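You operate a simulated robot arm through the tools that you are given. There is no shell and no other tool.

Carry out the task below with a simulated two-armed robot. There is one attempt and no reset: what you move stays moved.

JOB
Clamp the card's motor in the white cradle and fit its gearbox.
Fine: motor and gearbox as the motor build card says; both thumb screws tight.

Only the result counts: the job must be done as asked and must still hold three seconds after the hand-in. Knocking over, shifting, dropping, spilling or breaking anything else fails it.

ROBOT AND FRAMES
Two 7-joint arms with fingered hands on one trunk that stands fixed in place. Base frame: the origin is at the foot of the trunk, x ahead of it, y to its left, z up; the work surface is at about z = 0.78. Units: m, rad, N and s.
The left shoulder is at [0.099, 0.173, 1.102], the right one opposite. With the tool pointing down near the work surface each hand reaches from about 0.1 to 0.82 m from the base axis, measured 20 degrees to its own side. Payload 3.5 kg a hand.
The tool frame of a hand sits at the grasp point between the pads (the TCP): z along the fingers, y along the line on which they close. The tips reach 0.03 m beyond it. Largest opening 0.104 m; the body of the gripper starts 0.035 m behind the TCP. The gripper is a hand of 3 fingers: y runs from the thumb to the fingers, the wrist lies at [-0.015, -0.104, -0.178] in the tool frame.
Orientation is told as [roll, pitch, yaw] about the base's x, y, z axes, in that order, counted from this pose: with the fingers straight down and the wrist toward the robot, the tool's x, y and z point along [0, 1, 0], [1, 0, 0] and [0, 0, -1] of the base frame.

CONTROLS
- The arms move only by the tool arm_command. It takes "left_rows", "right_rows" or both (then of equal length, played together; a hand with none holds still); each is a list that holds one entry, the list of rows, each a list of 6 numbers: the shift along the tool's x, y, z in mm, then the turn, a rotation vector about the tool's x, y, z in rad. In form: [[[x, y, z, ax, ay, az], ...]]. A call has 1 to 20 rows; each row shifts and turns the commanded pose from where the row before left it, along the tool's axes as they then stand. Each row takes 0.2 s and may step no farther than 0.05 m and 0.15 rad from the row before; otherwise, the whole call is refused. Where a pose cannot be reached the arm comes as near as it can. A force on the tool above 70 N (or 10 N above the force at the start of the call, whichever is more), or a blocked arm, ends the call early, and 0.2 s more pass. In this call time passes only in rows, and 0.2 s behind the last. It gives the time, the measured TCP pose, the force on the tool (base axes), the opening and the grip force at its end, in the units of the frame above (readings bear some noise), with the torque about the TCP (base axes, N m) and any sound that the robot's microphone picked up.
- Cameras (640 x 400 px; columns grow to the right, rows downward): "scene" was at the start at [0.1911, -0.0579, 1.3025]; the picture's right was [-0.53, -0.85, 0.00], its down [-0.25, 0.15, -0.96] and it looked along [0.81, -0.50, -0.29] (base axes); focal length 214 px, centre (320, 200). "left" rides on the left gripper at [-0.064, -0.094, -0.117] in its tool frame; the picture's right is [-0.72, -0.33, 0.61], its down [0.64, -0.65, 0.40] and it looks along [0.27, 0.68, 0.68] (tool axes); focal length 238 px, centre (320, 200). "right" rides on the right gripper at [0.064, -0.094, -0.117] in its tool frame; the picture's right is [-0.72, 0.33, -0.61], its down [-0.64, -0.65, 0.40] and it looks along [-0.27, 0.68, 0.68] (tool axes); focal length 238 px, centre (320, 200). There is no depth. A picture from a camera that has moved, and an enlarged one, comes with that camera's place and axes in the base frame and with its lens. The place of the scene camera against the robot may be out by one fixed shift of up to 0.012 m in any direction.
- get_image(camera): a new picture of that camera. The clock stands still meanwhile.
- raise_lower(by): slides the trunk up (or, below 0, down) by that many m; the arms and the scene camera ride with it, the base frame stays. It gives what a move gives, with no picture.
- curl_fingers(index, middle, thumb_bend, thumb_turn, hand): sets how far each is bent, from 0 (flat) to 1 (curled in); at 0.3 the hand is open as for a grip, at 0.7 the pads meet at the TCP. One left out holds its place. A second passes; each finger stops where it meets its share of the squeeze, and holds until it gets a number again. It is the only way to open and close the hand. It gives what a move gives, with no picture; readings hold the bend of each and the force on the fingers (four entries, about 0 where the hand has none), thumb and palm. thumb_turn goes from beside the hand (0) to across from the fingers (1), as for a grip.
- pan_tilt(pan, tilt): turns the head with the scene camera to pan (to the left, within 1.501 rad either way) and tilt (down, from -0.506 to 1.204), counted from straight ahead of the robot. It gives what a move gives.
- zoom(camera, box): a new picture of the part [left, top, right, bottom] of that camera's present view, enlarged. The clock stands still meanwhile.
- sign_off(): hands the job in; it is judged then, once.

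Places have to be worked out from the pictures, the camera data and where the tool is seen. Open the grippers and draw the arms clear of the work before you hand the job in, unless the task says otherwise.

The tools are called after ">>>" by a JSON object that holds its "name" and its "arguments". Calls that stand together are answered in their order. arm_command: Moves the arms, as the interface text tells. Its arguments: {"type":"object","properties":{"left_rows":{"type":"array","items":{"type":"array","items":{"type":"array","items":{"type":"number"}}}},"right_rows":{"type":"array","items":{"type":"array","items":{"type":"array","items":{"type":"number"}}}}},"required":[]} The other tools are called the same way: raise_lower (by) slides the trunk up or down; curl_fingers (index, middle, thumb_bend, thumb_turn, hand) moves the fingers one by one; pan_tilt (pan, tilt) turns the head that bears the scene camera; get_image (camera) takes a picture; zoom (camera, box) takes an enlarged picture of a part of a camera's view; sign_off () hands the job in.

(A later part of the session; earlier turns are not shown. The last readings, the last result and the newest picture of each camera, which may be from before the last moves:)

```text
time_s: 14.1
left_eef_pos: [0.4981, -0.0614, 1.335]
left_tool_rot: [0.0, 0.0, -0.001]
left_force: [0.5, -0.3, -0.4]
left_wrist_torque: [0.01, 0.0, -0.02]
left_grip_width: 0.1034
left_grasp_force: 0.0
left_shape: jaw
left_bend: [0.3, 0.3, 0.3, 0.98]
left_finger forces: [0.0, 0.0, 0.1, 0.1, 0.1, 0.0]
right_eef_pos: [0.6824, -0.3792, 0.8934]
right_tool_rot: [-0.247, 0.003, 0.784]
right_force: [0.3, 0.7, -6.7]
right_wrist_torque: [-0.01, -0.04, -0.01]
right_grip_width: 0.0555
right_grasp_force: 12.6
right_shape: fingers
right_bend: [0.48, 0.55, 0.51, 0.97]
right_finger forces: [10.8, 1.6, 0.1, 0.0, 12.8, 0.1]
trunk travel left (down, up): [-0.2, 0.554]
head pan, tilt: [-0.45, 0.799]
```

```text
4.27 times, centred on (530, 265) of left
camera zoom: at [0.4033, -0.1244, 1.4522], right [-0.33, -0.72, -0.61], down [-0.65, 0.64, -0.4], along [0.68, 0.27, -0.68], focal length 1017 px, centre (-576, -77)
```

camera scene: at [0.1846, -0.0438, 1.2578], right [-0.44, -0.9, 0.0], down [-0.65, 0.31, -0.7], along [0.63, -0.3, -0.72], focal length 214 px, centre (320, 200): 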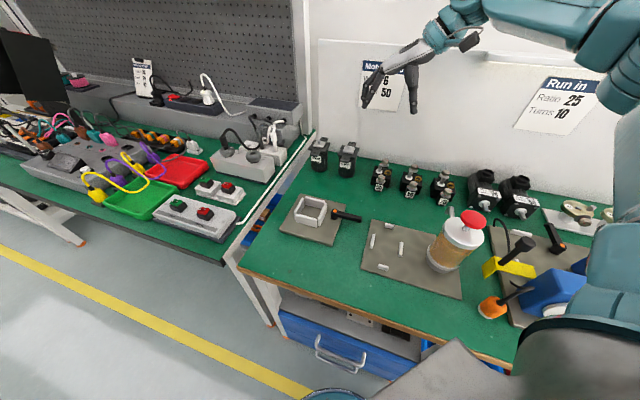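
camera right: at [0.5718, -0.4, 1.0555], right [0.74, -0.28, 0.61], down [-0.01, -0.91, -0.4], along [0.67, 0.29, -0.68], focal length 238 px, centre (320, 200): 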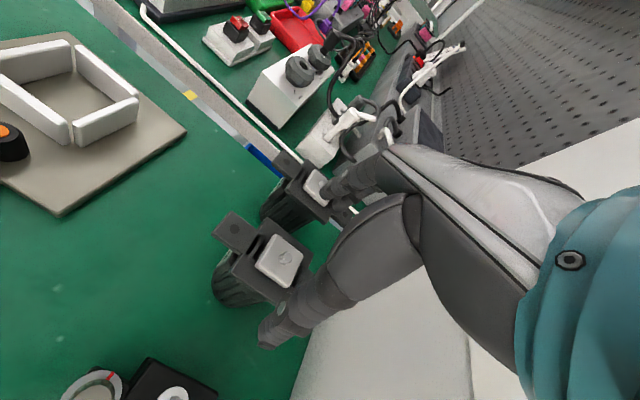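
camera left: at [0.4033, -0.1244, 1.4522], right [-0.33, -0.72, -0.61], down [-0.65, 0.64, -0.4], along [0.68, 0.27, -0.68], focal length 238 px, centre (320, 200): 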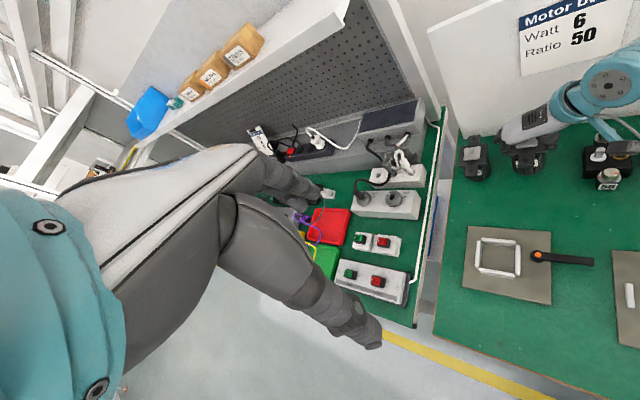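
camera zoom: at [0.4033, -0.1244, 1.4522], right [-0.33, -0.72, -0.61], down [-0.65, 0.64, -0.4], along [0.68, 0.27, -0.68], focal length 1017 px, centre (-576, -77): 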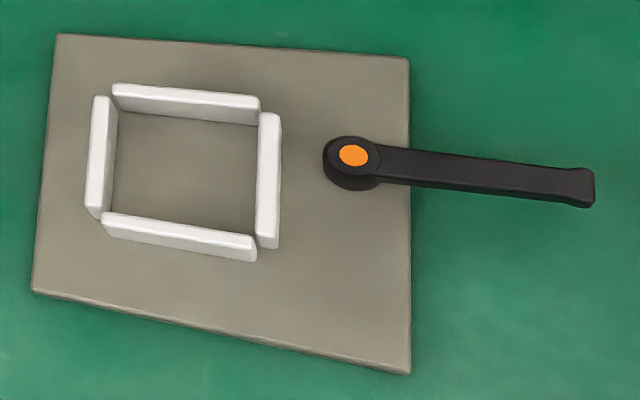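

I lift further and carry the motor toward the cradle, stopping 8 cm short so the right camera can look straight at the cavity.

>>> {"name": "arm_command", "arguments": {"right_rows": [[[-5, 0, -19.4, 0, 0, 0], [-5, 0, -19.4, 0, 0, 0], [-5, 0, -19.4, 0, 0, 0], [20.6, 6.5, -5.3, 0, 0, 0], [20.6, 6.5, -5.3, 0, 0, 0], [20.6, 6.5, -5.3, 0, 0, 0], [20.6, 6.5, -5.3, 0, 0, 0], [20.6, 6.5, -5.3, 0, 0, 0], [20.6, 6.5, -5.3, 0, 0, 0], [20.6, 6.5, -5.3, 0, 0, 0]]]}}

>>> {"name": "get_image", "arguments": {"camera": "right"}}

>>> {"name": "zoom", "arguments": {"camera": "scene", "box": [260, 110, 420, 250]}}

```text
time_s: 16.3
left_eef_pos: [0.4977, -0.0623, 1.3339]
left_tool_rot: [0.001, 0.002, -0.001]
left_force: [-0.1, 0.2, -0.1]
left_wrist_torque: [0.01, -0.03, -0.03]
left_grip_width: 0.1035
left_grasp_force: 0.0
left_shape: jaw
left_bend: [0.3, 0.3, 0.3, 0.98]
left_finger forces: [0.0, 0.1, 0.0, 0.1, 0.0, 0.0]
right_eef_pos: [0.6097, -0.2417, 0.9541]
right_tool_rot: [-0.25, 0.001, 0.786]
right_force: [0.2, -0.2, -7.3]
right_wrist_torque: [-0.06, -0.04, 0.01]
right_grip_width: 0.0556
right_grasp_force: 12.4
right_shape: fingers
right_bend: [0.48, 0.56, 0.51, 0.97]
right_finger forces: [11.0, 1.6, 0.0, 0.0, 12.4, 0.1]
trunk travel left (down, up): [-0.2, 0.554]
head pan, tilt: [-0.45, 0.799]
```

```text
taken
camera right: at [0.4787, -0.2438, 1.052], right [0.62, -0.15, 0.77], down [0.05, -0.97, -0.23], along [0.79, 0.18, -0.59], focal length 238 px, centre (320, 200)
```

right: 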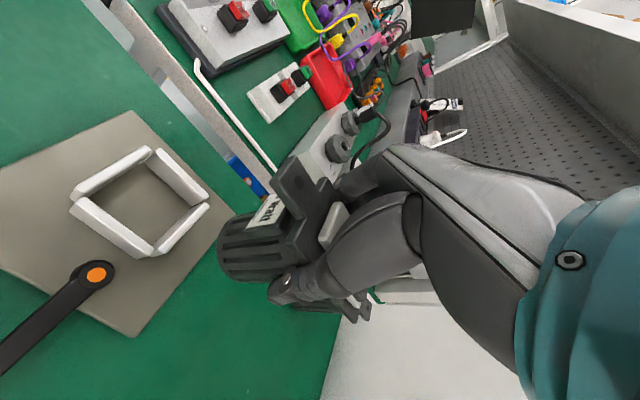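

```text
2.86 times, centred on (340, 180) of scene
camera zoom: at [0.1848, -0.0437, 1.2578], right [-0.44, -0.9, 0.0], down [-0.65, 0.31, -0.7], along [0.63, -0.3, -0.72], focal length 613 px, centre (263, 257)
```

zoom: 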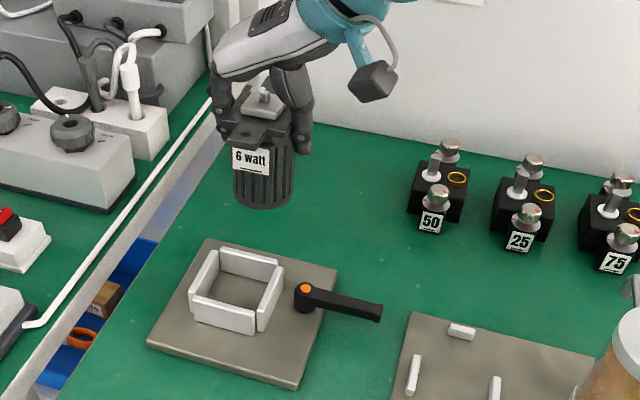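

Now I enlarge the cradle and the held motor in the right camera view.

>>> {"name": "zoom", "arguments": {"camera": "right", "box": [50, 130, 230, 280]}}

>>> {"name": "zoom", "arguments": {"camera": "right", "box": [200, 140, 400, 330]}}

>>> {"name": "zoom", "arguments": {"camera": "scene", "box": [295, 120, 375, 190]}}

```text
2.67 times, centred on (140, 205) of right
camera zoom: at [0.4787, -0.2438, 1.052], right [0.62, -0.15, 0.77], down [0.05, -0.97, -0.23], along [0.79, 0.18, -0.59], focal length 636 px, centre (800, 187)
```

zoom: 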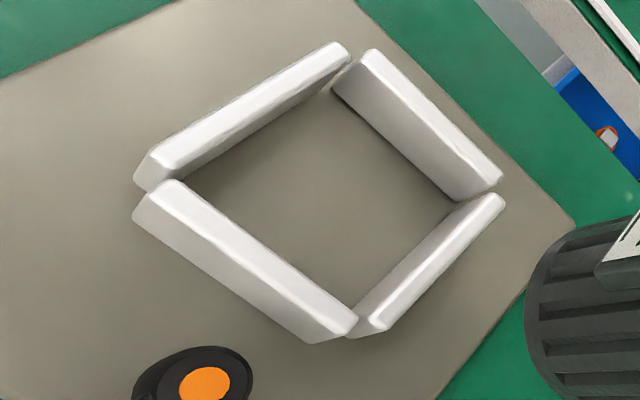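

```text
2.11 times, centred on (300, 235) of right
camera zoom: at [0.4787, -0.2438, 1.052], right [0.62, -0.15, 0.77], down [0.05, -0.97, -0.23], along [0.79, 0.18, -0.59], focal length 502 px, centre (362, 126)
```

zoom: 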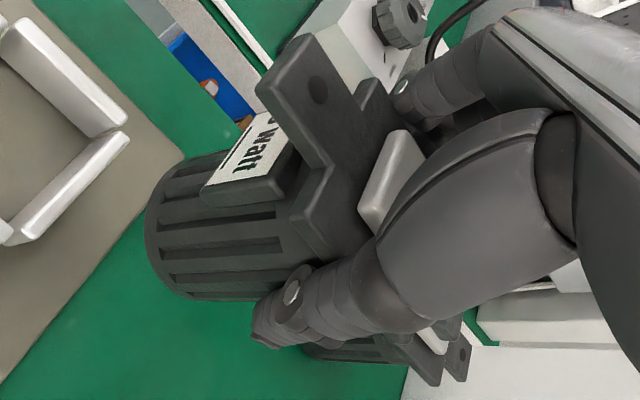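

```text
5.71 times, centred on (335, 155) of scene
camera zoom: at [0.1848, -0.0437, 1.2578], right [-0.44, -0.9, 0.0], down [-0.65, 0.31, -0.7], along [0.63, -0.3, -0.72], focal length 1226 px, centre (234, 457)
```

zoom: 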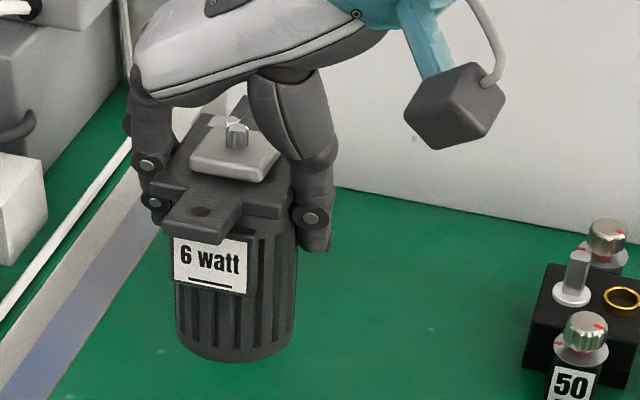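

The cavity measures about 58 mm across u (centre u≈0.521) and 63 mm across v (centre v≈0.2605). The motor may have swung slightly in the grip, so I look closer at it.

>>> {"name": "zoom", "arguments": {"camera": "right", "box": [210, 165, 310, 295]}}

>>> {"name": "zoom", "arguments": {"camera": "scene", "box": [310, 130, 350, 190]}}

```text
3.08 times, centred on (260, 230) of right
camera zoom: at [0.4787, -0.2438, 1.052], right [0.62, -0.15, 0.77], down [0.05, -0.97, -0.23], along [0.79, 0.18, -0.59], focal length 733 px, centre (505, 108)
```

zoom: 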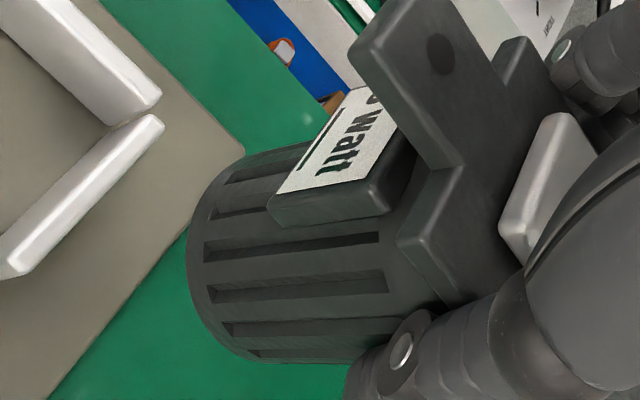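

```text
6.67 times, centred on (330, 160) of scene
camera zoom: at [0.1848, -0.0437, 1.2578], right [-0.44, -0.9, 0.0], down [-0.65, 0.31, -0.7], along [0.63, -0.3, -0.72], focal length 1430 px, centre (253, 467)
```

zoom: 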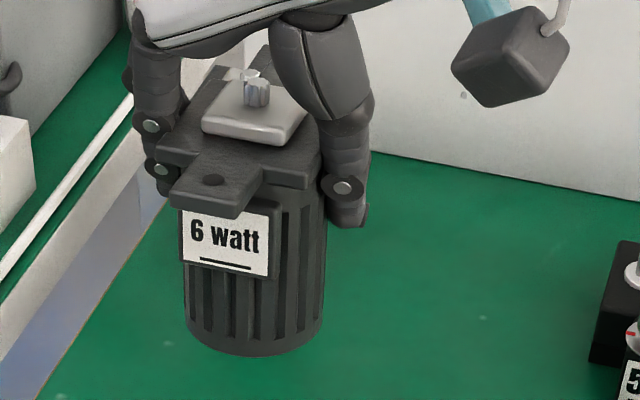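

I zoom more tightly on the body ribs to judge how far the motor leans.

>>> {"name": "zoom", "arguments": {"camera": "right", "box": [215, 200, 295, 290]}}

>>> {"name": "zoom", "arguments": {"camera": "right", "box": [250, 150, 350, 250]}}

```text
4.44 times, centred on (255, 245) of right
camera zoom: at [0.4787, -0.2438, 1.052], right [0.62, -0.15, 0.77], down [0.05, -0.97, -0.23], along [0.79, 0.18, -0.59], focal length 1059 px, centre (609, 0)
```

zoom: 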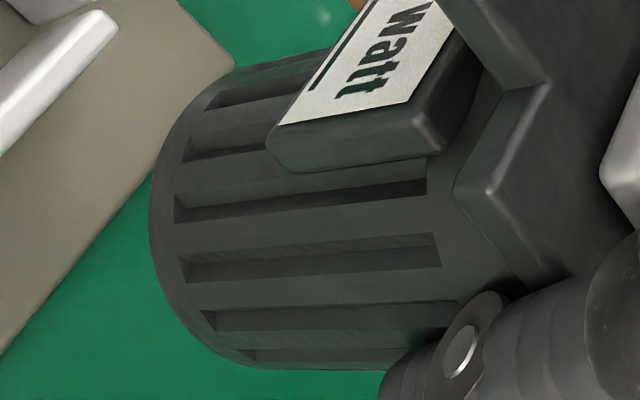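

```text
4.00 times, centred on (300, 200) of right
camera zoom: at [0.4787, -0.2438, 1.052], right [0.62, -0.15, 0.77], down [0.05, -0.97, -0.23], along [0.79, 0.18, -0.59], focal length 953 px, centre (400, 200)
```

zoom: 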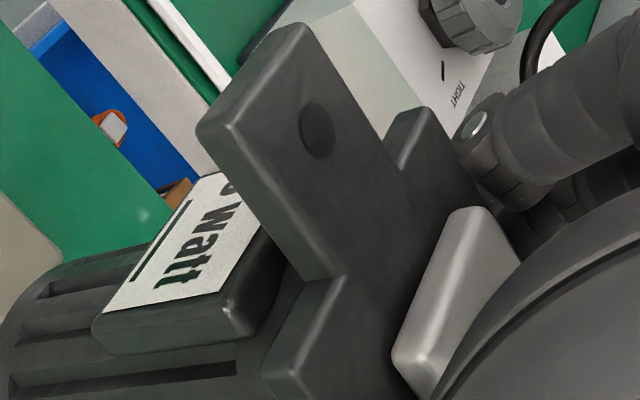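

The motor leans roughly 3° with its base toward the robot. I correct by tilting the hand 0.055 rad more, then shift over the cradle at the same height.

>>> {"name": "arm_command", "arguments": {"right_rows": [[[0, 0, 0, 0, -0.055, 0], [19.4, 0.1, -6.1, 0, 0, 0], [19.4, 0.1, -6.1, 0, 0, 0], [19.4, 0.1, -6.1, 0, 0, 0], [19.4, 0, -6.1, 0, 0, 0]]]}}

>>> {"name": "get_image", "arguments": {"camera": "right"}}

>>> {"name": "zoom", "arguments": {"camera": "scene", "box": [270, 130, 370, 240]}}

>>> {"name": "zoom", "arguments": {"camera": "right", "box": [170, 180, 290, 300]}}

```text
time_s: 17.5
left_eef_pos: [0.4975, -0.0612, 1.3344]
left_tool_rot: [-0.001, 0.0, 0.001]
left_force: [0.0, 0.3, 0.2]
left_wrist_torque: [-0.01, 0.04, 0.01]
left_grip_width: 0.1035
left_grasp_force: 0.0
left_shape: jaw
left_bend: [0.3, 0.3, 0.3, 0.98]
left_finger forces: [0.0, 0.1, 0.0, 0.0, 0.0, 0.1]
right_eef_pos: [0.552, -0.1827, 0.9552]
right_tool_rot: [-0.304, -0.001, 0.787]
right_force: [0.2, -0.2, -6.8]
right_wrist_torque: [-0.03, 0.01, 0.01]
right_grip_width: 0.0555
right_grasp_force: 12.2
right_shape: fingers
right_bend: [0.48, 0.56, 0.51, 0.97]
right_finger forces: [10.9, 1.4, 0.0, 0.0, 12.1, 0.1]
trunk travel left (down, up): [-0.2, 0.554]
head pan, tilt: [-0.45, 0.799]
```

```text
taken
camera right: at [0.4181, -0.1817, 1.047], right [0.59, -0.12, 0.8], down [0.06, -0.98, -0.19], along [0.81, 0.16, -0.57], focal length 238 px, centre (320, 200)
```

right: 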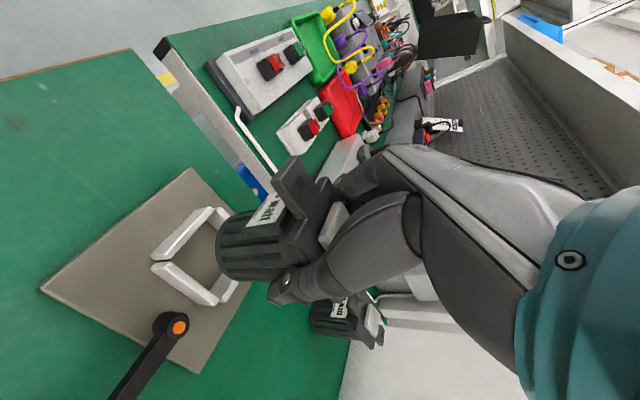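

```text
3.64 times, centred on (320, 185) of scene
camera zoom: at [0.1848, -0.0438, 1.2578], right [-0.44, -0.9, 0.0], down [-0.65, 0.31, -0.7], along [0.63, -0.3, -0.72], focal length 780 px, centre (320, 254)
```

zoom: 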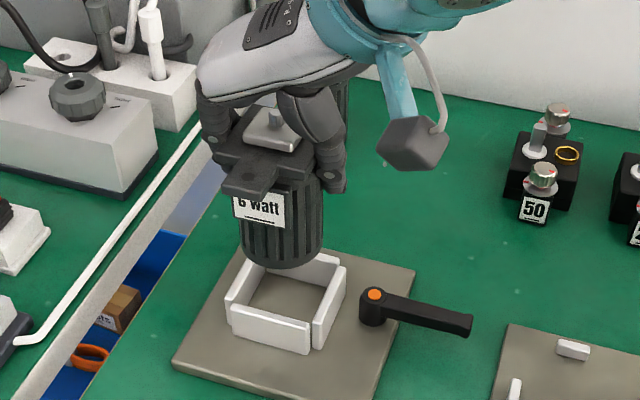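

```text
3.33 times, centred on (230, 240) of right
camera zoom: at [0.4181, -0.1817, 1.047], right [0.59, -0.12, 0.8], down [0.06, -0.98, -0.19], along [0.81, 0.16, -0.57], focal length 794 px, centre (620, 67)
```

zoom: 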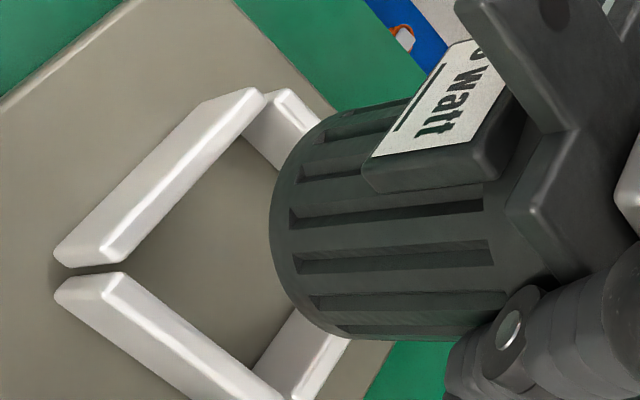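

The lean is now nearly gone. The base centre fits at about (u 0.518, v 0.262) against a cavity centre of (0.521, 0.2605). I nudge +2.5 mm and −1 mm, and lower until the base is just above the walls.

>>> {"name": "arm_command", "arguments": {"right_rows": [[[-2.4, -1, 0.8, 0, 0, 0], [4.2, 0, 13.4, 0, 0, 0], [4.2, 0, 13.4, 0, 0, 0], [4.2, 0, 13.4, 0, 0, 0]]]}}

>>> {"name": "zoom", "arguments": {"camera": "right", "box": [150, 160, 310, 310]}}

>>> {"name": "zoom", "arguments": {"camera": "scene", "box": [285, 150, 355, 240]}}

```text
time_s: 18.5
left_eef_pos: [0.4985, -0.0617, 1.334]
left_tool_rot: [0.0, 0.001, 0.0]
left_force: [-0.8, -0.4, -0.8]
left_wrist_torque: [-0.01, 0.0, 0.0]
left_grip_width: 0.1037
left_grasp_force: 0.1
left_shape: jaw
left_bend: [0.3, 0.3, 0.3, 0.98]
left_finger forces: [0.0, 0.0, 0.0, 0.1, 0.0, 0.0]
right_eef_pos: [0.5528, -0.1875, 0.9121]
right_tool_rot: [-0.305, 0.0, 0.788]
right_force: [1.4, -0.2, -6.3]
right_wrist_torque: [0.01, -0.03, 0.01]
right_grip_width: 0.0555
right_grasp_force: 12.1
right_shape: fingers
right_bend: [0.48, 0.56, 0.51, 0.97]
right_finger forces: [11.0, 1.3, 0.0, 0.1, 12.1, 0.0]
trunk travel left (down, up): [-0.2, 0.554]
head pan, tilt: [-0.45, 0.799]
```

```text
2.67 times, centred on (230, 235) of right
camera zoom: at [0.4195, -0.1851, 1.0041], right [0.59, -0.12, 0.8], down [0.06, -0.98, -0.19], along [0.81, 0.16, -0.57], focal length 636 px, centre (560, 107)
```

zoom: 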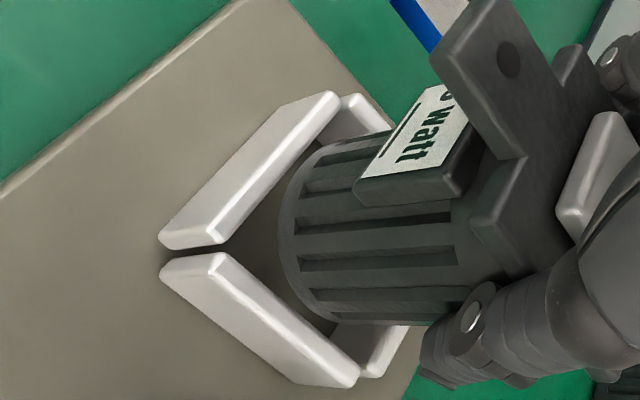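

```text
4.44 times, centred on (320, 195) of scene
camera zoom: at [0.1852, -0.0441, 1.2576], right [-0.44, -0.9, 0.0], down [-0.65, 0.31, -0.7], along [0.63, -0.3, -0.72], focal length 953 px, centre (320, 222)
```

zoom: 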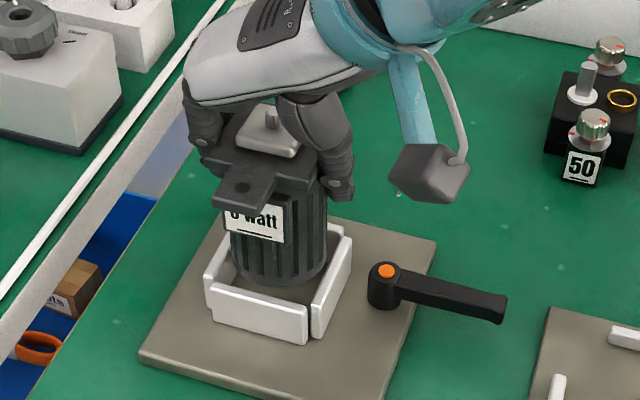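

The base circle now fits at about (0.5195, 0.260). I nudge +1.3 mm along u and lower 10 mm, watching the force.

>>> {"name": "arm_command", "arguments": {"right_rows": [[[-1.2, 0.3, 0.4, 0, 0, 0], [1.5, 0, 4.8, 0, 0, 0], [1.5, 0, 4.8, 0, 0, 0]]]}}

>>> {"name": "zoom", "arguments": {"camera": "right", "box": [150, 160, 310, 310]}}

>>> {"name": "zoom", "arguments": {"camera": "scene", "box": [285, 150, 355, 240]}}

```text
time_s: 19.3
left_eef_pos: [0.4982, -0.0628, 1.3352]
left_tool_rot: [-0.001, 0.001, 0.0]
left_force: [0.6, -0.5, 0.6]
left_wrist_torque: [0.01, 0.04, 0.01]
left_grip_width: 0.1033
left_grasp_force: 0.1
left_shape: jaw
left_bend: [0.3, 0.3, 0.3, 0.98]
left_finger forces: [0.0, 0.1, 0.0, 0.0, 0.0, 0.0]
right_eef_pos: [0.5551, -0.1872, 0.902]
right_tool_rot: [-0.304, -0.001, 0.786]
right_force: [-0.8, 0.0, -7.1]
right_wrist_torque: [0.0, -0.05, -0.03]
right_grip_width: 0.0555
right_grasp_force: 12.5
right_shape: fingers
right_bend: [0.48, 0.56, 0.51, 0.97]
right_finger forces: [11.2, 1.5, 0.0, 0.0, 12.1, 0.0]
trunk travel left (down, up): [-0.2, 0.554]
head pan, tilt: [-0.45, 0.799]
```

```text
2.67 times, centred on (230, 235) of right
camera zoom: at [0.4207, -0.1856, 0.994], right [0.59, -0.12, 0.8], down [0.06, -0.98, -0.19], along [0.81, 0.16, -0.57], focal length 636 px, centre (560, 107)
```

zoom: 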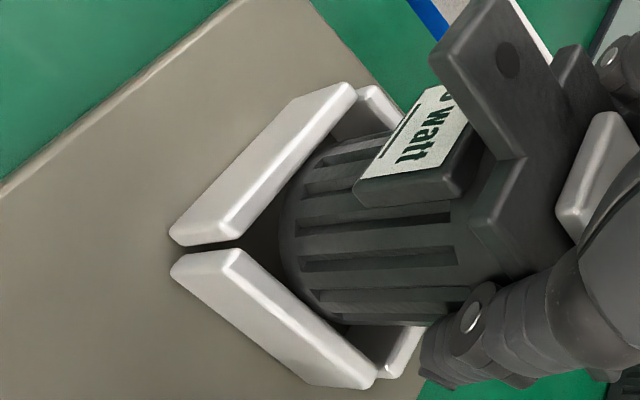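

```text
4.44 times, centred on (320, 195) of scene
camera zoom: at [0.1851, -0.0441, 1.2577], right [-0.44, -0.9, 0.0], down [-0.65, 0.31, -0.7], along [0.63, -0.3, -0.72], focal length 953 px, centre (320, 222)
```

zoom: 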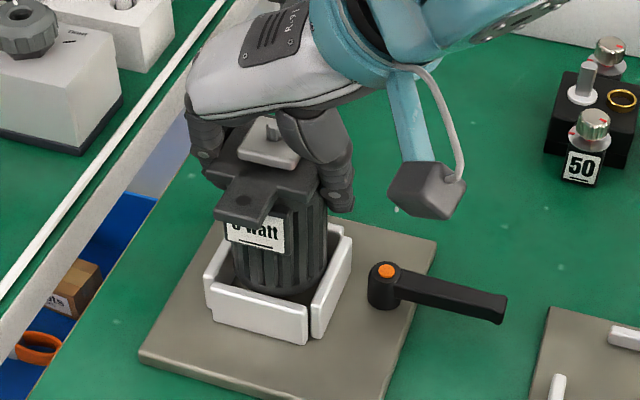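

There is no contact force beyond the weight, and the base is entering the walls. I lower 8 mm more.

>>> {"name": "arm_command", "arguments": {"right_rows": [[[1.2, 0, 3.8, 0, 0, 0], [1.2, 0, 3.8, 0, 0, 0]]]}}

>>> {"name": "zoom", "arguments": {"camera": "right", "box": [150, 160, 310, 310]}}

>>> {"name": "zoom", "arguments": {"camera": "scene", "box": [295, 180, 345, 235]}}

```text
time_s: 19.9
left_eef_pos: [0.4974, -0.062, 1.3354]
left_tool_rot: [0.001, 0.0, -0.001]
left_force: [0.4, 1.0, 0.4]
left_wrist_torque: [0.0, -0.01, 0.01]
left_grip_width: 0.1035
left_grasp_force: 0.0
left_shape: jaw
left_bend: [0.3, 0.3, 0.3, 0.98]
left_finger forces: [0.0, 0.1, 0.0, 0.0, 0.1, 0.1]
right_eef_pos: [0.5551, -0.1863, 0.8936]
right_tool_rot: [-0.303, 0.0, 0.785]
right_force: [0.8, 0.2, -6.5]
right_wrist_torque: [-0.01, -0.04, 0.01]
right_grip_width: 0.0553
right_grasp_force: 12.4
right_shape: fingers
right_bend: [0.48, 0.56, 0.51, 0.97]
right_finger forces: [11.3, 1.6, 0.1, 0.0, 12.1, 0.0]
trunk travel left (down, up): [-0.2, 0.554]
head pan, tilt: [-0.45, 0.799]
```

```text
2.67 times, centred on (230, 235) of right
camera zoom: at [0.4207, -0.1857, 0.9861], right [0.59, -0.12, 0.8], down [0.06, -0.98, -0.19], along [0.81, 0.16, -0.57], focal length 636 px, centre (560, 107)
```

zoom: 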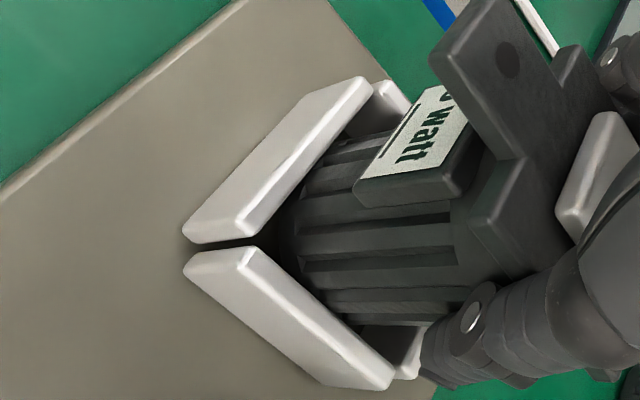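

```text
7.27 times, centred on (320, 208) of scene
camera zoom: at [0.185, -0.044, 1.2577], right [-0.44, -0.9, 0.0], down [-0.65, 0.31, -0.7], along [0.63, -0.3, -0.72], focal length 1560 px, centre (320, 146)
```

zoom: 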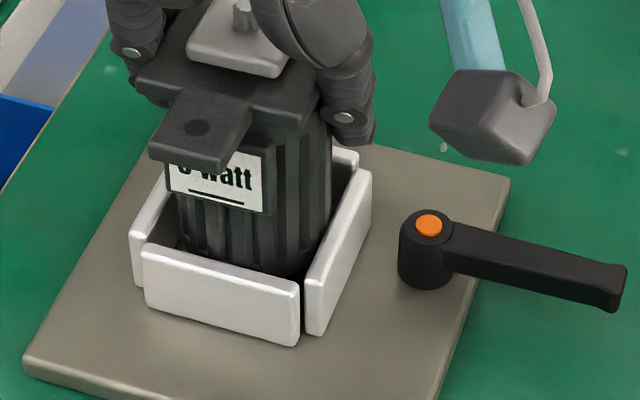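

The descent is still free and the motor sits inside the walls. I lower 8 mm more.

>>> {"name": "arm_command", "arguments": {"right_rows": [[[1.2, 0, 3.8, 0, 0, 0], [1.2, 0, 3.8, 0, 0, 0]]]}}

>>> {"name": "zoom", "arguments": {"camera": "scene", "box": [295, 180, 345, 235]}}

```text
time_s: 20.5
left_eef_pos: [0.4995, -0.0609, 1.3339]
left_tool_rot: [0.0, -0.001, 0.0]
left_force: [0.9, 0.3, -0.8]
left_wrist_torque: [0.02, 0.01, -0.03]
left_grip_width: 0.1035
left_grasp_force: 0.0
left_shape: jaw
left_bend: [0.3, 0.3, 0.3, 0.98]
left_finger forces: [0.1, 0.0, 0.0, 0.1, 0.1, 0.0]
right_eef_pos: [0.5543, -0.1875, 0.8864]
right_tool_rot: [-0.305, 0.002, 0.784]
right_force: [-0.6, 0.1, -6.8]
right_wrist_torque: [0.04, -0.04, 0.01]
right_grip_width: 0.0555
right_grasp_force: 12.2
right_shape: fingers
right_bend: [0.48, 0.56, 0.51, 0.97]
right_finger forces: [11.2, 1.4, 0.0, 0.0, 12.0, 0.0]
trunk travel left (down, up): [-0.2, 0.554]
head pan, tilt: [-0.45, 0.799]
```

```text
7.27 times, centred on (320, 208) of scene
camera zoom: at [0.185, -0.044, 1.2577], right [-0.44, -0.9, 0.0], down [-0.65, 0.31, -0.7], along [0.63, -0.3, -0.72], focal length 1560 px, centre (320, 146)
```

zoom: 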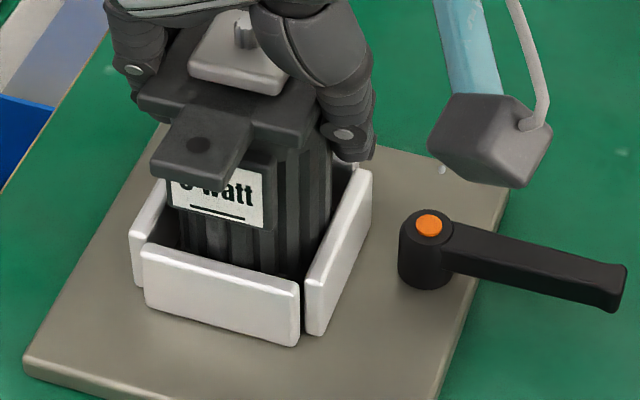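

Still no contact. I lower 6 mm more.

>>> {"name": "arm_command", "arguments": {"right_rows": [[[0.9, 0, 2.9, 0, 0, 0], [0.9, 0, 2.9, 0, 0, 0]]]}}

>>> {"name": "zoom", "arguments": {"camera": "scene", "box": [295, 180, 345, 235]}}

>>> {"name": "zoom", "arguments": {"camera": "right", "box": [150, 160, 310, 310]}}

```text
time_s: 21.1
left_eef_pos: [0.4986, -0.0613, 1.3342]
left_tool_rot: [0.001, -0.001, 0.0]
left_force: [-0.8, 0.0, 0.5]
left_wrist_torque: [-0.01, -0.02, -0.02]
left_grip_width: 0.1035
left_grasp_force: 0.0
left_shape: jaw
left_bend: [0.3, 0.3, 0.3, 0.98]
left_finger forces: [0.1, 0.1, 0.1, 0.0, 0.1, 0.1]
right_eef_pos: [0.5549, -0.1869, 0.8797]
right_tool_rot: [-0.304, 0.0, 0.787]
right_force: [0.2, 0.0, -6.2]
right_wrist_torque: [0.02, -0.05, 0.01]
right_grip_width: 0.0553
right_grasp_force: 12.3
right_shape: fingers
right_bend: [0.48, 0.56, 0.51, 0.97]
right_finger forces: [11.5, 1.6, 0.0, 0.0, 12.0, 0.0]
trunk travel left (down, up): [-0.2, 0.554]
head pan, tilt: [-0.45, 0.799]
```

```text
7.27 times, centred on (320, 208) of scene
camera zoom: at [0.185, -0.0439, 1.2577], right [-0.44, -0.9, 0.0], down [-0.65, 0.31, -0.7], along [0.63, -0.3, -0.72], focal length 1560 px, centre (320, 146)
```

zoom: 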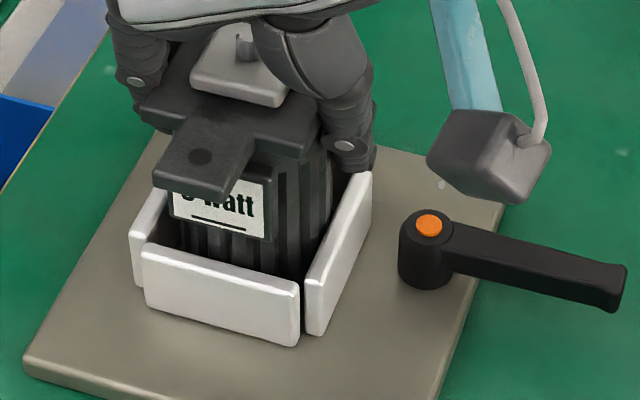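

```text
2.67 times, centred on (230, 235) of right
camera zoom: at [0.4207, -0.186, 0.9723], right [0.59, -0.12, 0.8], down [0.06, -0.98, -0.19], along [0.81, 0.16, -0.57], focal length 636 px, centre (560, 107)
```

zoom: 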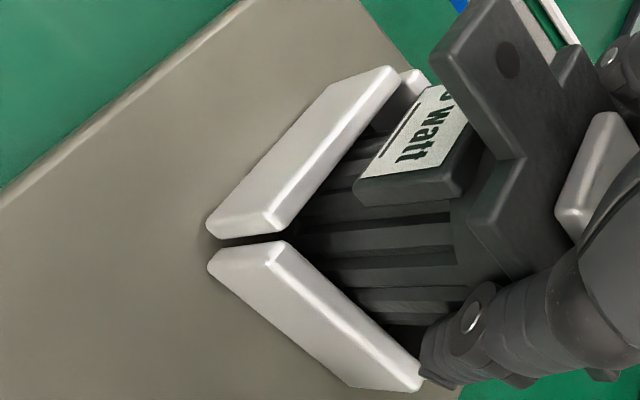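

Still only the weight is felt. I continue in 2 mm steps until the base meets the plate.

>>> {"name": "arm_command", "arguments": {"right_rows": [[[0.6, 0, 1.9, 0, 0, 0], [0.6, 0, 1.9, 0, 0, 0]]]}}

```text
time_s: 21.7
left_eef_pos: [0.4967, -0.061, 1.336]
left_tool_rot: [0.0, -0.001, 0.0]
left_force: [-0.1, 0.1, 0.2]
left_wrist_torque: [-0.02, 0.02, -0.01]
left_grip_width: 0.1035
left_grasp_force: 0.1
left_shape: jaw
left_bend: [0.3, 0.3, 0.3, 0.98]
left_finger forces: [0.0, 0.1, 0.0, 0.0, 0.1, 0.0]
right_eef_pos: [0.5539, -0.1871, 0.8784]
right_tool_rot: [-0.306, -0.003, 0.787]
right_force: [-2.7, 1.4, 4.3]
right_wrist_torque: [0.01, -0.05, 0.0]
right_grip_width: 0.0551
right_grasp_force: 13.2
right_shape: fingers
right_bend: [0.48, 0.56, 0.51, 0.97]
right_finger forces: [11.4, 1.5, 0.1, 0.0, 13.2, 0.0]
trunk travel left (down, up): [-0.2, 0.554]
head pan, tilt: [-0.45, 0.799]
```

The base has met the plate, with the vertical force rising by about 11 N. I check the view before releasing.

>>> {"name": "zoom", "arguments": {"camera": "scene", "box": [295, 170, 355, 235]}}

>>> {"name": "zoom", "arguments": {"camera": "right", "box": [180, 150, 340, 310]}}

>>> {"name": "zoom", "arguments": {"camera": "left", "box": [445, 200, 605, 310]}}

```text
6.15 times, centred on (325, 202) of scene
camera zoom: at [0.1836, -0.0435, 1.2581], right [-0.44, -0.9, 0.0], down [-0.65, 0.31, -0.7], along [0.63, -0.3, -0.72], focal length 1320 px, centre (289, 185)
```

zoom: 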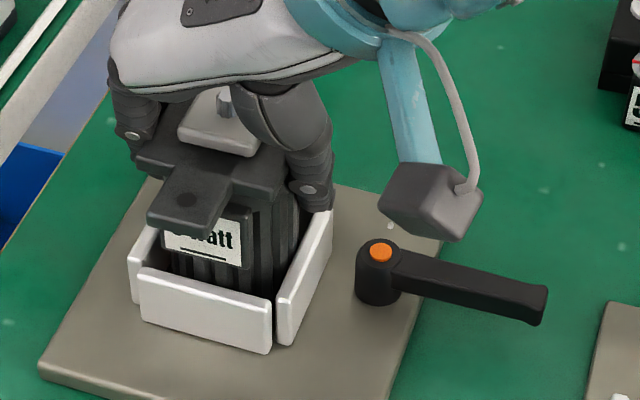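

```text
2.50 times, centred on (260, 230) of right
camera zoom: at [0.4197, -0.1855, 0.9698], right [0.58, -0.12, 0.8], down [0.06, -0.98, -0.19], along [0.81, 0.16, -0.56], focal length 596 px, centre (470, 125)
```

zoom: 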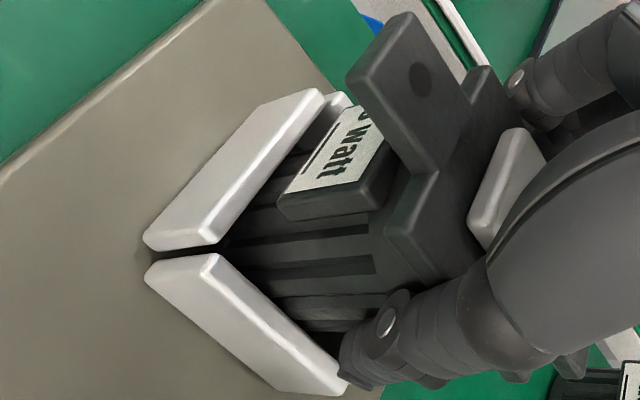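

```text
3.64 times, centred on (525, 255) of left
camera zoom: at [0.4018, -0.1238, 1.4529], right [-0.33, -0.72, -0.61], down [-0.65, 0.64, -0.41], along [0.68, 0.27, -0.68], focal length 867 px, centre (-426, 0)
```

zoom: 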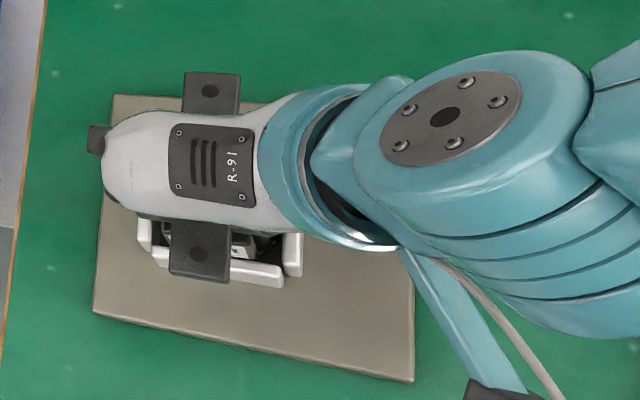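

The thumb tip seems close to the top of the wall next to the lever and may be what is touching. I ease up 1 mm and open the hand slightly so the motor can settle onto the plate.

>>> {"name": "arm_command", "arguments": {"right_rows": [[[-0.4, 0, -1.3, 0, 0, 0]]]}}

>>> {"name": "curl_fingers", "arguments": {"hand": "right", "index": 0.44, "middle": 0.44, "thumb_bend": 0.46}}

>>> {"name": "zoom", "arguments": {"camera": "scene", "box": [295, 170, 355, 235]}}

>>> {"name": "zoom", "arguments": {"camera": "right", "box": [180, 150, 340, 310]}}

```text
time_s: 22.1
left_eef_pos: [0.4981, -0.0602, 1.3348]
left_tool_rot: [0.001, -0.001, 0.001]
left_force: [0.0, -0.3, -0.3]
left_wrist_torque: [-0.01, 0.01, 0.01]
left_grip_width: 0.1035
left_grasp_force: 0.0
left_shape: jaw
left_bend: [0.3, 0.3, 0.3, 0.98]
left_finger forces: [0.1, 0.0, 0.0, 0.1, 0.0, 0.0]
right_eef_pos: [0.5537, -0.1859, 0.8776]
right_tool_rot: [-0.307, -0.001, 0.788]
right_force: [-1.8, 2.4, 2.9]
right_wrist_torque: [0.1, -0.1, 0.0]
right_grip_width: 0.055
right_grasp_force: 13.1
right_shape: fingers
right_bend: [0.48, 0.56, 0.51, 0.97]
right_finger forces: [11.9, 2.1, 0.0, 0.1, 12.7, 0.1]
trunk travel left (down, up): [-0.2, 0.554]
head pan, tilt: [-0.45, 0.799]
```

```text
time_s: 23.1
left_eef_pos: [0.498, -0.0624, 1.3344]
left_tool_rot: [-0.001, 0.0, 0.0]
left_force: [-0.1, 0.7, -0.9]
left_wrist_torque: [-0.03, 0.01, 0.0]
left_grip_width: 0.1037
left_grasp_force: 0.0
left_shape: jaw
left_bend: [0.3, 0.3, 0.3, 0.98]
left_finger forces: [0.1, 0.0, 0.0, 0.1, 0.0, 0.0]
right_eef_pos: [0.5539, -0.1888, 0.8783]
right_tool_rot: [-0.306, 0.0, 0.785]
right_force: [-0.4, -1.1, 0.3]
right_wrist_torque: [0.01, -0.01, -0.03]
right_grip_width: 0.0658
right_grasp_force: 0.7
right_shape: fingers
right_bend: [0.44, 0.44, 0.45, 0.97]
right_finger forces: [0.1, 0.1, 0.0, 0.0, 1.7, 0.0]
trunk travel left (down, up): [-0.2, 0.554]
head pan, tilt: [-0.45, 0.799]
```

```text
6.15 times, centred on (325, 202) of scene
camera zoom: at [0.1843, -0.0439, 1.2578], right [-0.44, -0.9, 0.0], down [-0.65, 0.31, -0.7], along [0.63, -0.3, -0.72], focal length 1320 px, centre (289, 185)
```

zoom: 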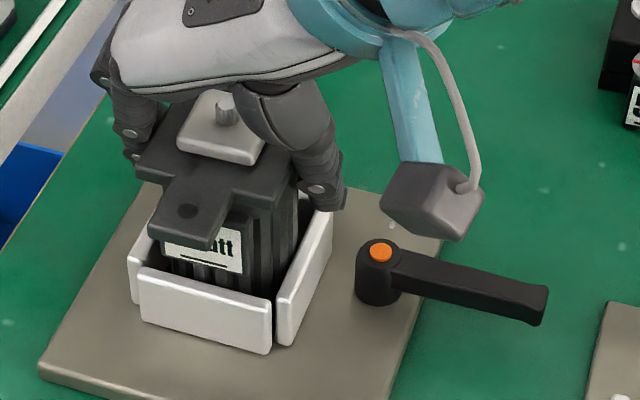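

```text
2.50 times, centred on (260, 230) of right
camera zoom: at [0.4199, -0.1861, 0.9698], right [0.59, -0.12, 0.8], down [0.06, -0.98, -0.19], along [0.81, 0.16, -0.57], focal length 596 px, centre (470, 125)
```

zoom: 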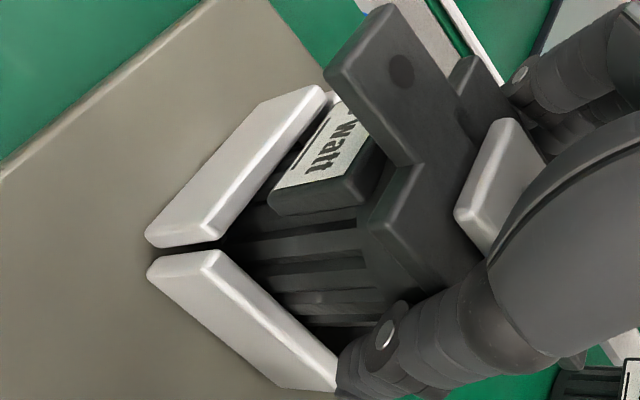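

The motor has dropped onto the plate and the grip is released. I open a little more before raising the hand.

>>> {"name": "curl_fingers", "arguments": {"hand": "right", "index": 0.4, "middle": 0.4, "thumb_bend": 0.41}}

>>> {"name": "zoom", "arguments": {"camera": "scene", "box": [295, 170, 355, 235]}}

```text
time_s: 24.1
left_eef_pos: [0.4983, -0.0615, 1.3349]
left_tool_rot: [0.002, 0.0, 0.001]
left_force: [0.3, -0.7, -0.5]
left_wrist_torque: [-0.03, -0.01, 0.03]
left_grip_width: 0.1035
left_grasp_force: 0.1
left_shape: jaw
left_bend: [0.3, 0.3, 0.3, 0.98]
left_finger forces: [0.1, 0.1, 0.1, 0.0, 0.1, 0.1]
right_eef_pos: [0.5539, -0.1878, 0.8781]
right_tool_rot: [-0.305, -0.001, 0.786]
right_force: [0.3, -0.4, -0.3]
right_wrist_torque: [-0.01, 0.02, 0.01]
right_grip_width: 0.0763
right_grasp_force: 0.2
right_shape: fingers
right_bend: [0.4, 0.4, 0.41, 0.97]
right_finger forces: [0.0, 0.0, 0.1, 0.0, 0.0, 0.1]
trunk travel left (down, up): [-0.2, 0.554]
head pan, tilt: [-0.45, 0.799]
```

```text
6.15 times, centred on (325, 202) of scene
camera zoom: at [0.1844, -0.0438, 1.2578], right [-0.44, -0.9, 0.0], down [-0.65, 0.31, -0.7], along [0.63, -0.3, -0.72], focal length 1320 px, centre (289, 185)
```

zoom: 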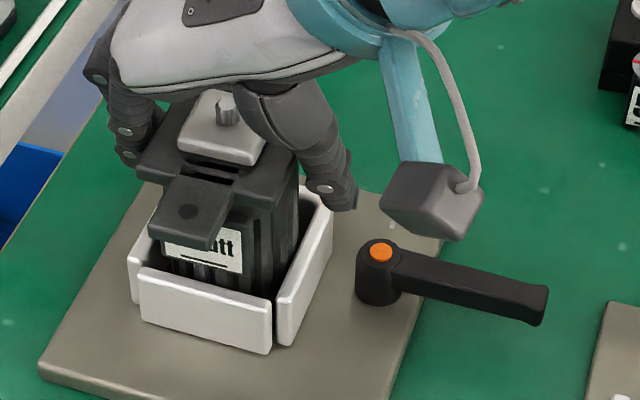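

The fingers are free of the motor. I raise the hand 120 mm straight up and look at the seated motor.

>>> {"name": "arm_command", "arguments": {"right_rows": [[[-3.6, 0, -11.4, 0, 0, 0], [-7.2, 0, -22.9, 0, 0, 0], [-7.2, 0, -22.9, 0, 0, 0], [-9, 0, -28.6, 0, 0, 0], [-9, 0, -28.6, 0, 0, 0]]]}}

>>> {"name": "zoom", "arguments": {"camera": "scene", "box": [285, 160, 365, 240]}}

>>> {"name": "get_image", "arguments": {"camera": "right"}}

>>> {"name": "zoom", "arguments": {"camera": "left", "box": [445, 200, 605, 310]}}

```text
time_s: 25.3
left_eef_pos: [0.4978, -0.0622, 1.3339]
left_tool_rot: [-0.001, -0.001, 0.0]
left_force: [0.8, 0.5, 1.4]
left_wrist_torque: [0.01, 0.02, 0.0]
left_grip_width: 0.1036
left_grasp_force: 0.0
left_shape: jaw
left_bend: [0.3, 0.3, 0.3, 0.98]
left_finger forces: [0.0, 0.0, 0.1, 0.1, 0.1, 0.0]
right_eef_pos: [0.555, -0.1863, 0.9986]
right_tool_rot: [-0.305, 0.0, 0.788]
right_force: [0.9, 0.1, -0.9]
right_wrist_torque: [0.01, -0.01, 0.02]
right_grip_width: 0.0762
right_grasp_force: 0.1
right_shape: fingers
right_bend: [0.4, 0.4, 0.41, 0.97]
right_finger forces: [0.0, 0.0, 0.0, 0.0, 0.1, 0.0]
trunk travel left (down, up): [-0.2, 0.554]
head pan, tilt: [-0.45, 0.799]
```

```text
5.00 times, centred on (325, 200) of scene
camera zoom: at [0.1841, -0.0438, 1.2579], right [-0.44, -0.9, 0.0], down [-0.65, 0.31, -0.7], along [0.63, -0.3, -0.72], focal length 1072 px, centre (295, 200)
```

zoom: 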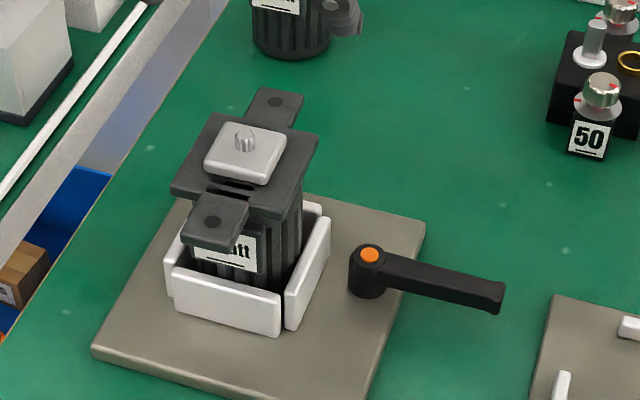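

```text
taken
camera right: at [0.4195, -0.1861, 1.0905], right [0.59, -0.12, 0.8], down [0.06, -0.98, -0.19], along [0.81, 0.16, -0.57], focal length 238 px, centre (320, 200)
```

right: 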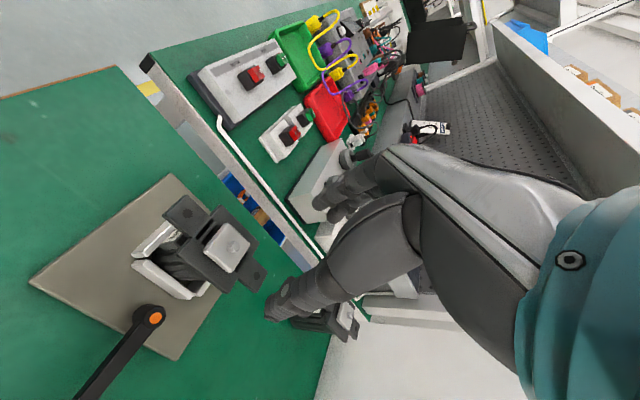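

```text
3.64 times, centred on (525, 255) of left
camera zoom: at [0.4024, -0.1241, 1.4526], right [-0.33, -0.72, -0.61], down [-0.65, 0.64, -0.4], along [0.68, 0.27, -0.68], focal length 867 px, centre (-426, 0)
```

zoom: 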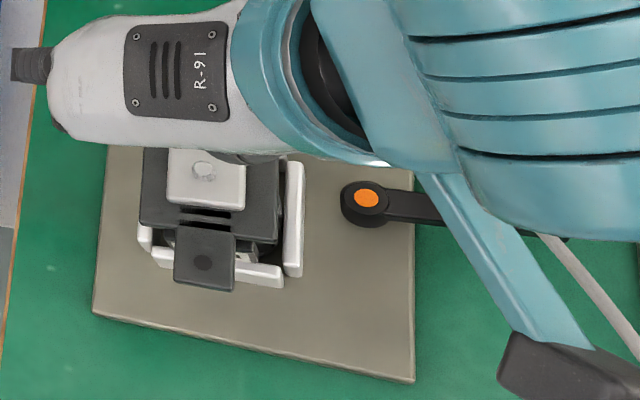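

The motor now stands upright in the cradle. Next is the clamp lever: pivot at about (u 0.536, v 0.194), handle pointing −v, top at z≈0.82. I move the right hand over the handle's end, untilt it and yaw it to −45° so the fingers can straddle the handle.

>>> {"name": "arm_command", "arguments": {"right_rows": [[[0, -43.5, 0, 0, 0, 0], [0, -43.5, 0, 0, 0, 0], [0, -43.5, 0, 0, 0, 0], [0, 0, 0, 0, 0.1, 0], [0, 0, 0, 0, 0.1, 0], [0, 0, 0, 0, 0.105, 0], [0, 0, 0, 0, 0, 0.1428], [0, 0, 0, 0, 0, 0.1428], [0, 0, 0, 0, 0, 0.1428], [0, 0, 0, 0, 0, 0.1428], [0, 0, 0, 0, 0, 0.1428], [0, 0, 0, 0, 0, 0.1428], [0, 0, 0, 0, 0, 0.1428], [0, 0, 0, 0, 0, 0.1428], [0, 0, 0, 0, 0, 0.1428], [0, 0, 0, 0, 0, 0.1428], [0, 0, 0, 0, 0, 0.1428]]]}}

>>> {"name": "get_image", "arguments": {"camera": "right"}}

>>> {"name": "get_image", "arguments": {"camera": "scene"}}

```text
time_s: 28.9
left_eef_pos: [0.4973, -0.0615, 1.3343]
left_tool_rot: [0.0, 0.0, 0.001]
left_force: [0.0, 0.4, 0.2]
left_wrist_torque: [-0.02, 0.01, 0.03]
left_grip_width: 0.1037
left_grasp_force: 0.0
left_shape: jaw
left_bend: [0.3, 0.3, 0.3, 0.98]
left_finger forces: [0.0, 0.1, 0.1, 0.0, 0.0, 0.0]
right_eef_pos: [0.4617, -0.2793, 0.9975]
right_tool_rot: [0.0, 0.0, -0.787]
right_force: [0.3, -0.3, -0.3]
right_wrist_torque: [-0.02, 0.02, 0.0]
right_grip_width: 0.0763
right_grasp_force: 0.0
right_shape: fingers
right_bend: [0.4, 0.4, 0.41, 0.97]
right_finger forces: [0.0, 0.1, 0.0, 0.1, 0.0, 0.0]
trunk travel left (down, up): [-0.2, 0.554]
head pan, tilt: [-0.45, 0.799]
```

```text
taken
camera right: at [0.4411, -0.1673, 1.1146], right [-0.28, -0.74, 0.61], down [-0.91, 0.01, -0.4], along [0.29, -0.67, -0.68], focal length 238 px, centre (320, 200)
```

right: 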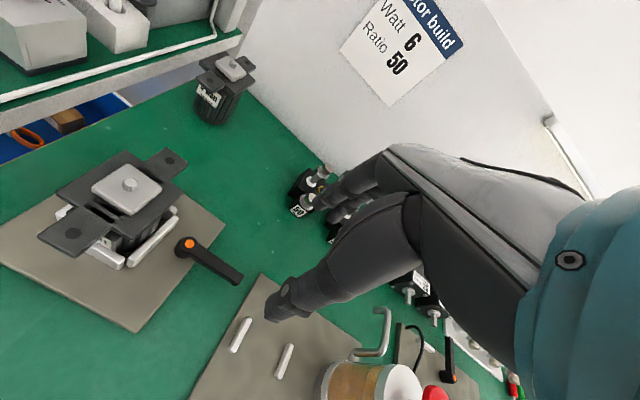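

```text
taken
camera scene: at [0.1845, -0.0436, 1.2578], right [-0.44, -0.9, 0.0], down [-0.65, 0.31, -0.7], along [0.63, -0.3, -0.72], focal length 214 px, centre (320, 200)
```

scene: 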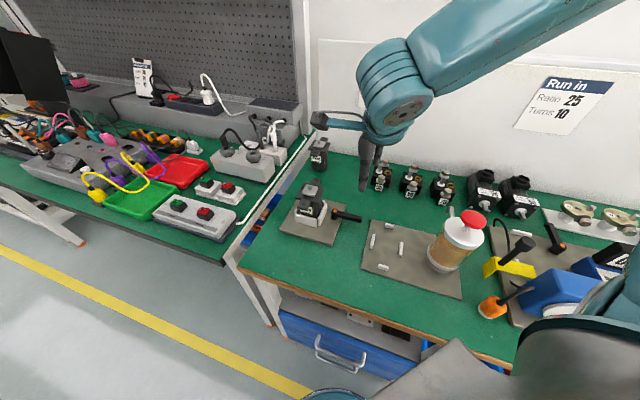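

I enlarge the lever and motor from this viewpoint.

>>> {"name": "zoom", "arguments": {"camera": "right", "box": [20, 130, 260, 330]}}

>>> {"name": "zoom", "arguments": {"camera": "right", "box": [160, 210, 280, 310]}}

```text
2.00 times, centred on (140, 230) of right
camera zoom: at [0.4411, -0.1673, 1.1146], right [-0.28, -0.74, 0.61], down [-0.91, 0.01, -0.4], along [0.29, -0.67, -0.68], focal length 477 px, centre (680, 140)
```

zoom: 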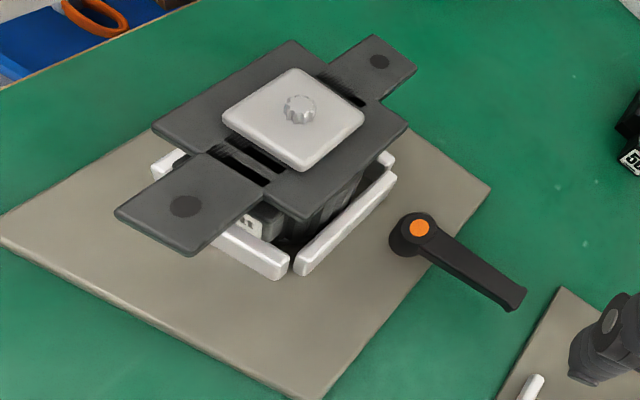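

```text
4.00 times, centred on (220, 260) of right
camera zoom: at [0.4411, -0.1673, 1.1146], right [-0.28, -0.74, 0.61], down [-0.91, 0.01, -0.4], along [0.29, -0.67, -0.68], focal length 953 px, centre (720, -40)
```

zoom: 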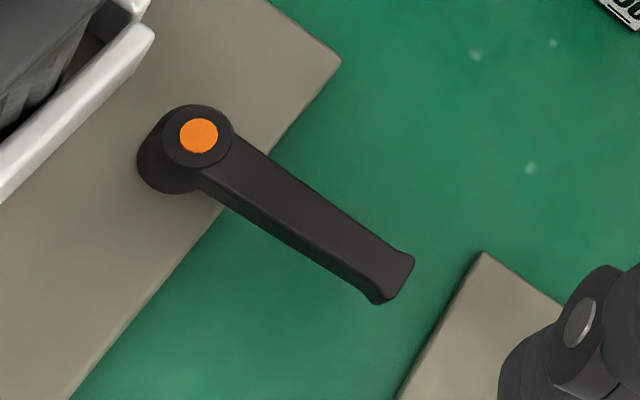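

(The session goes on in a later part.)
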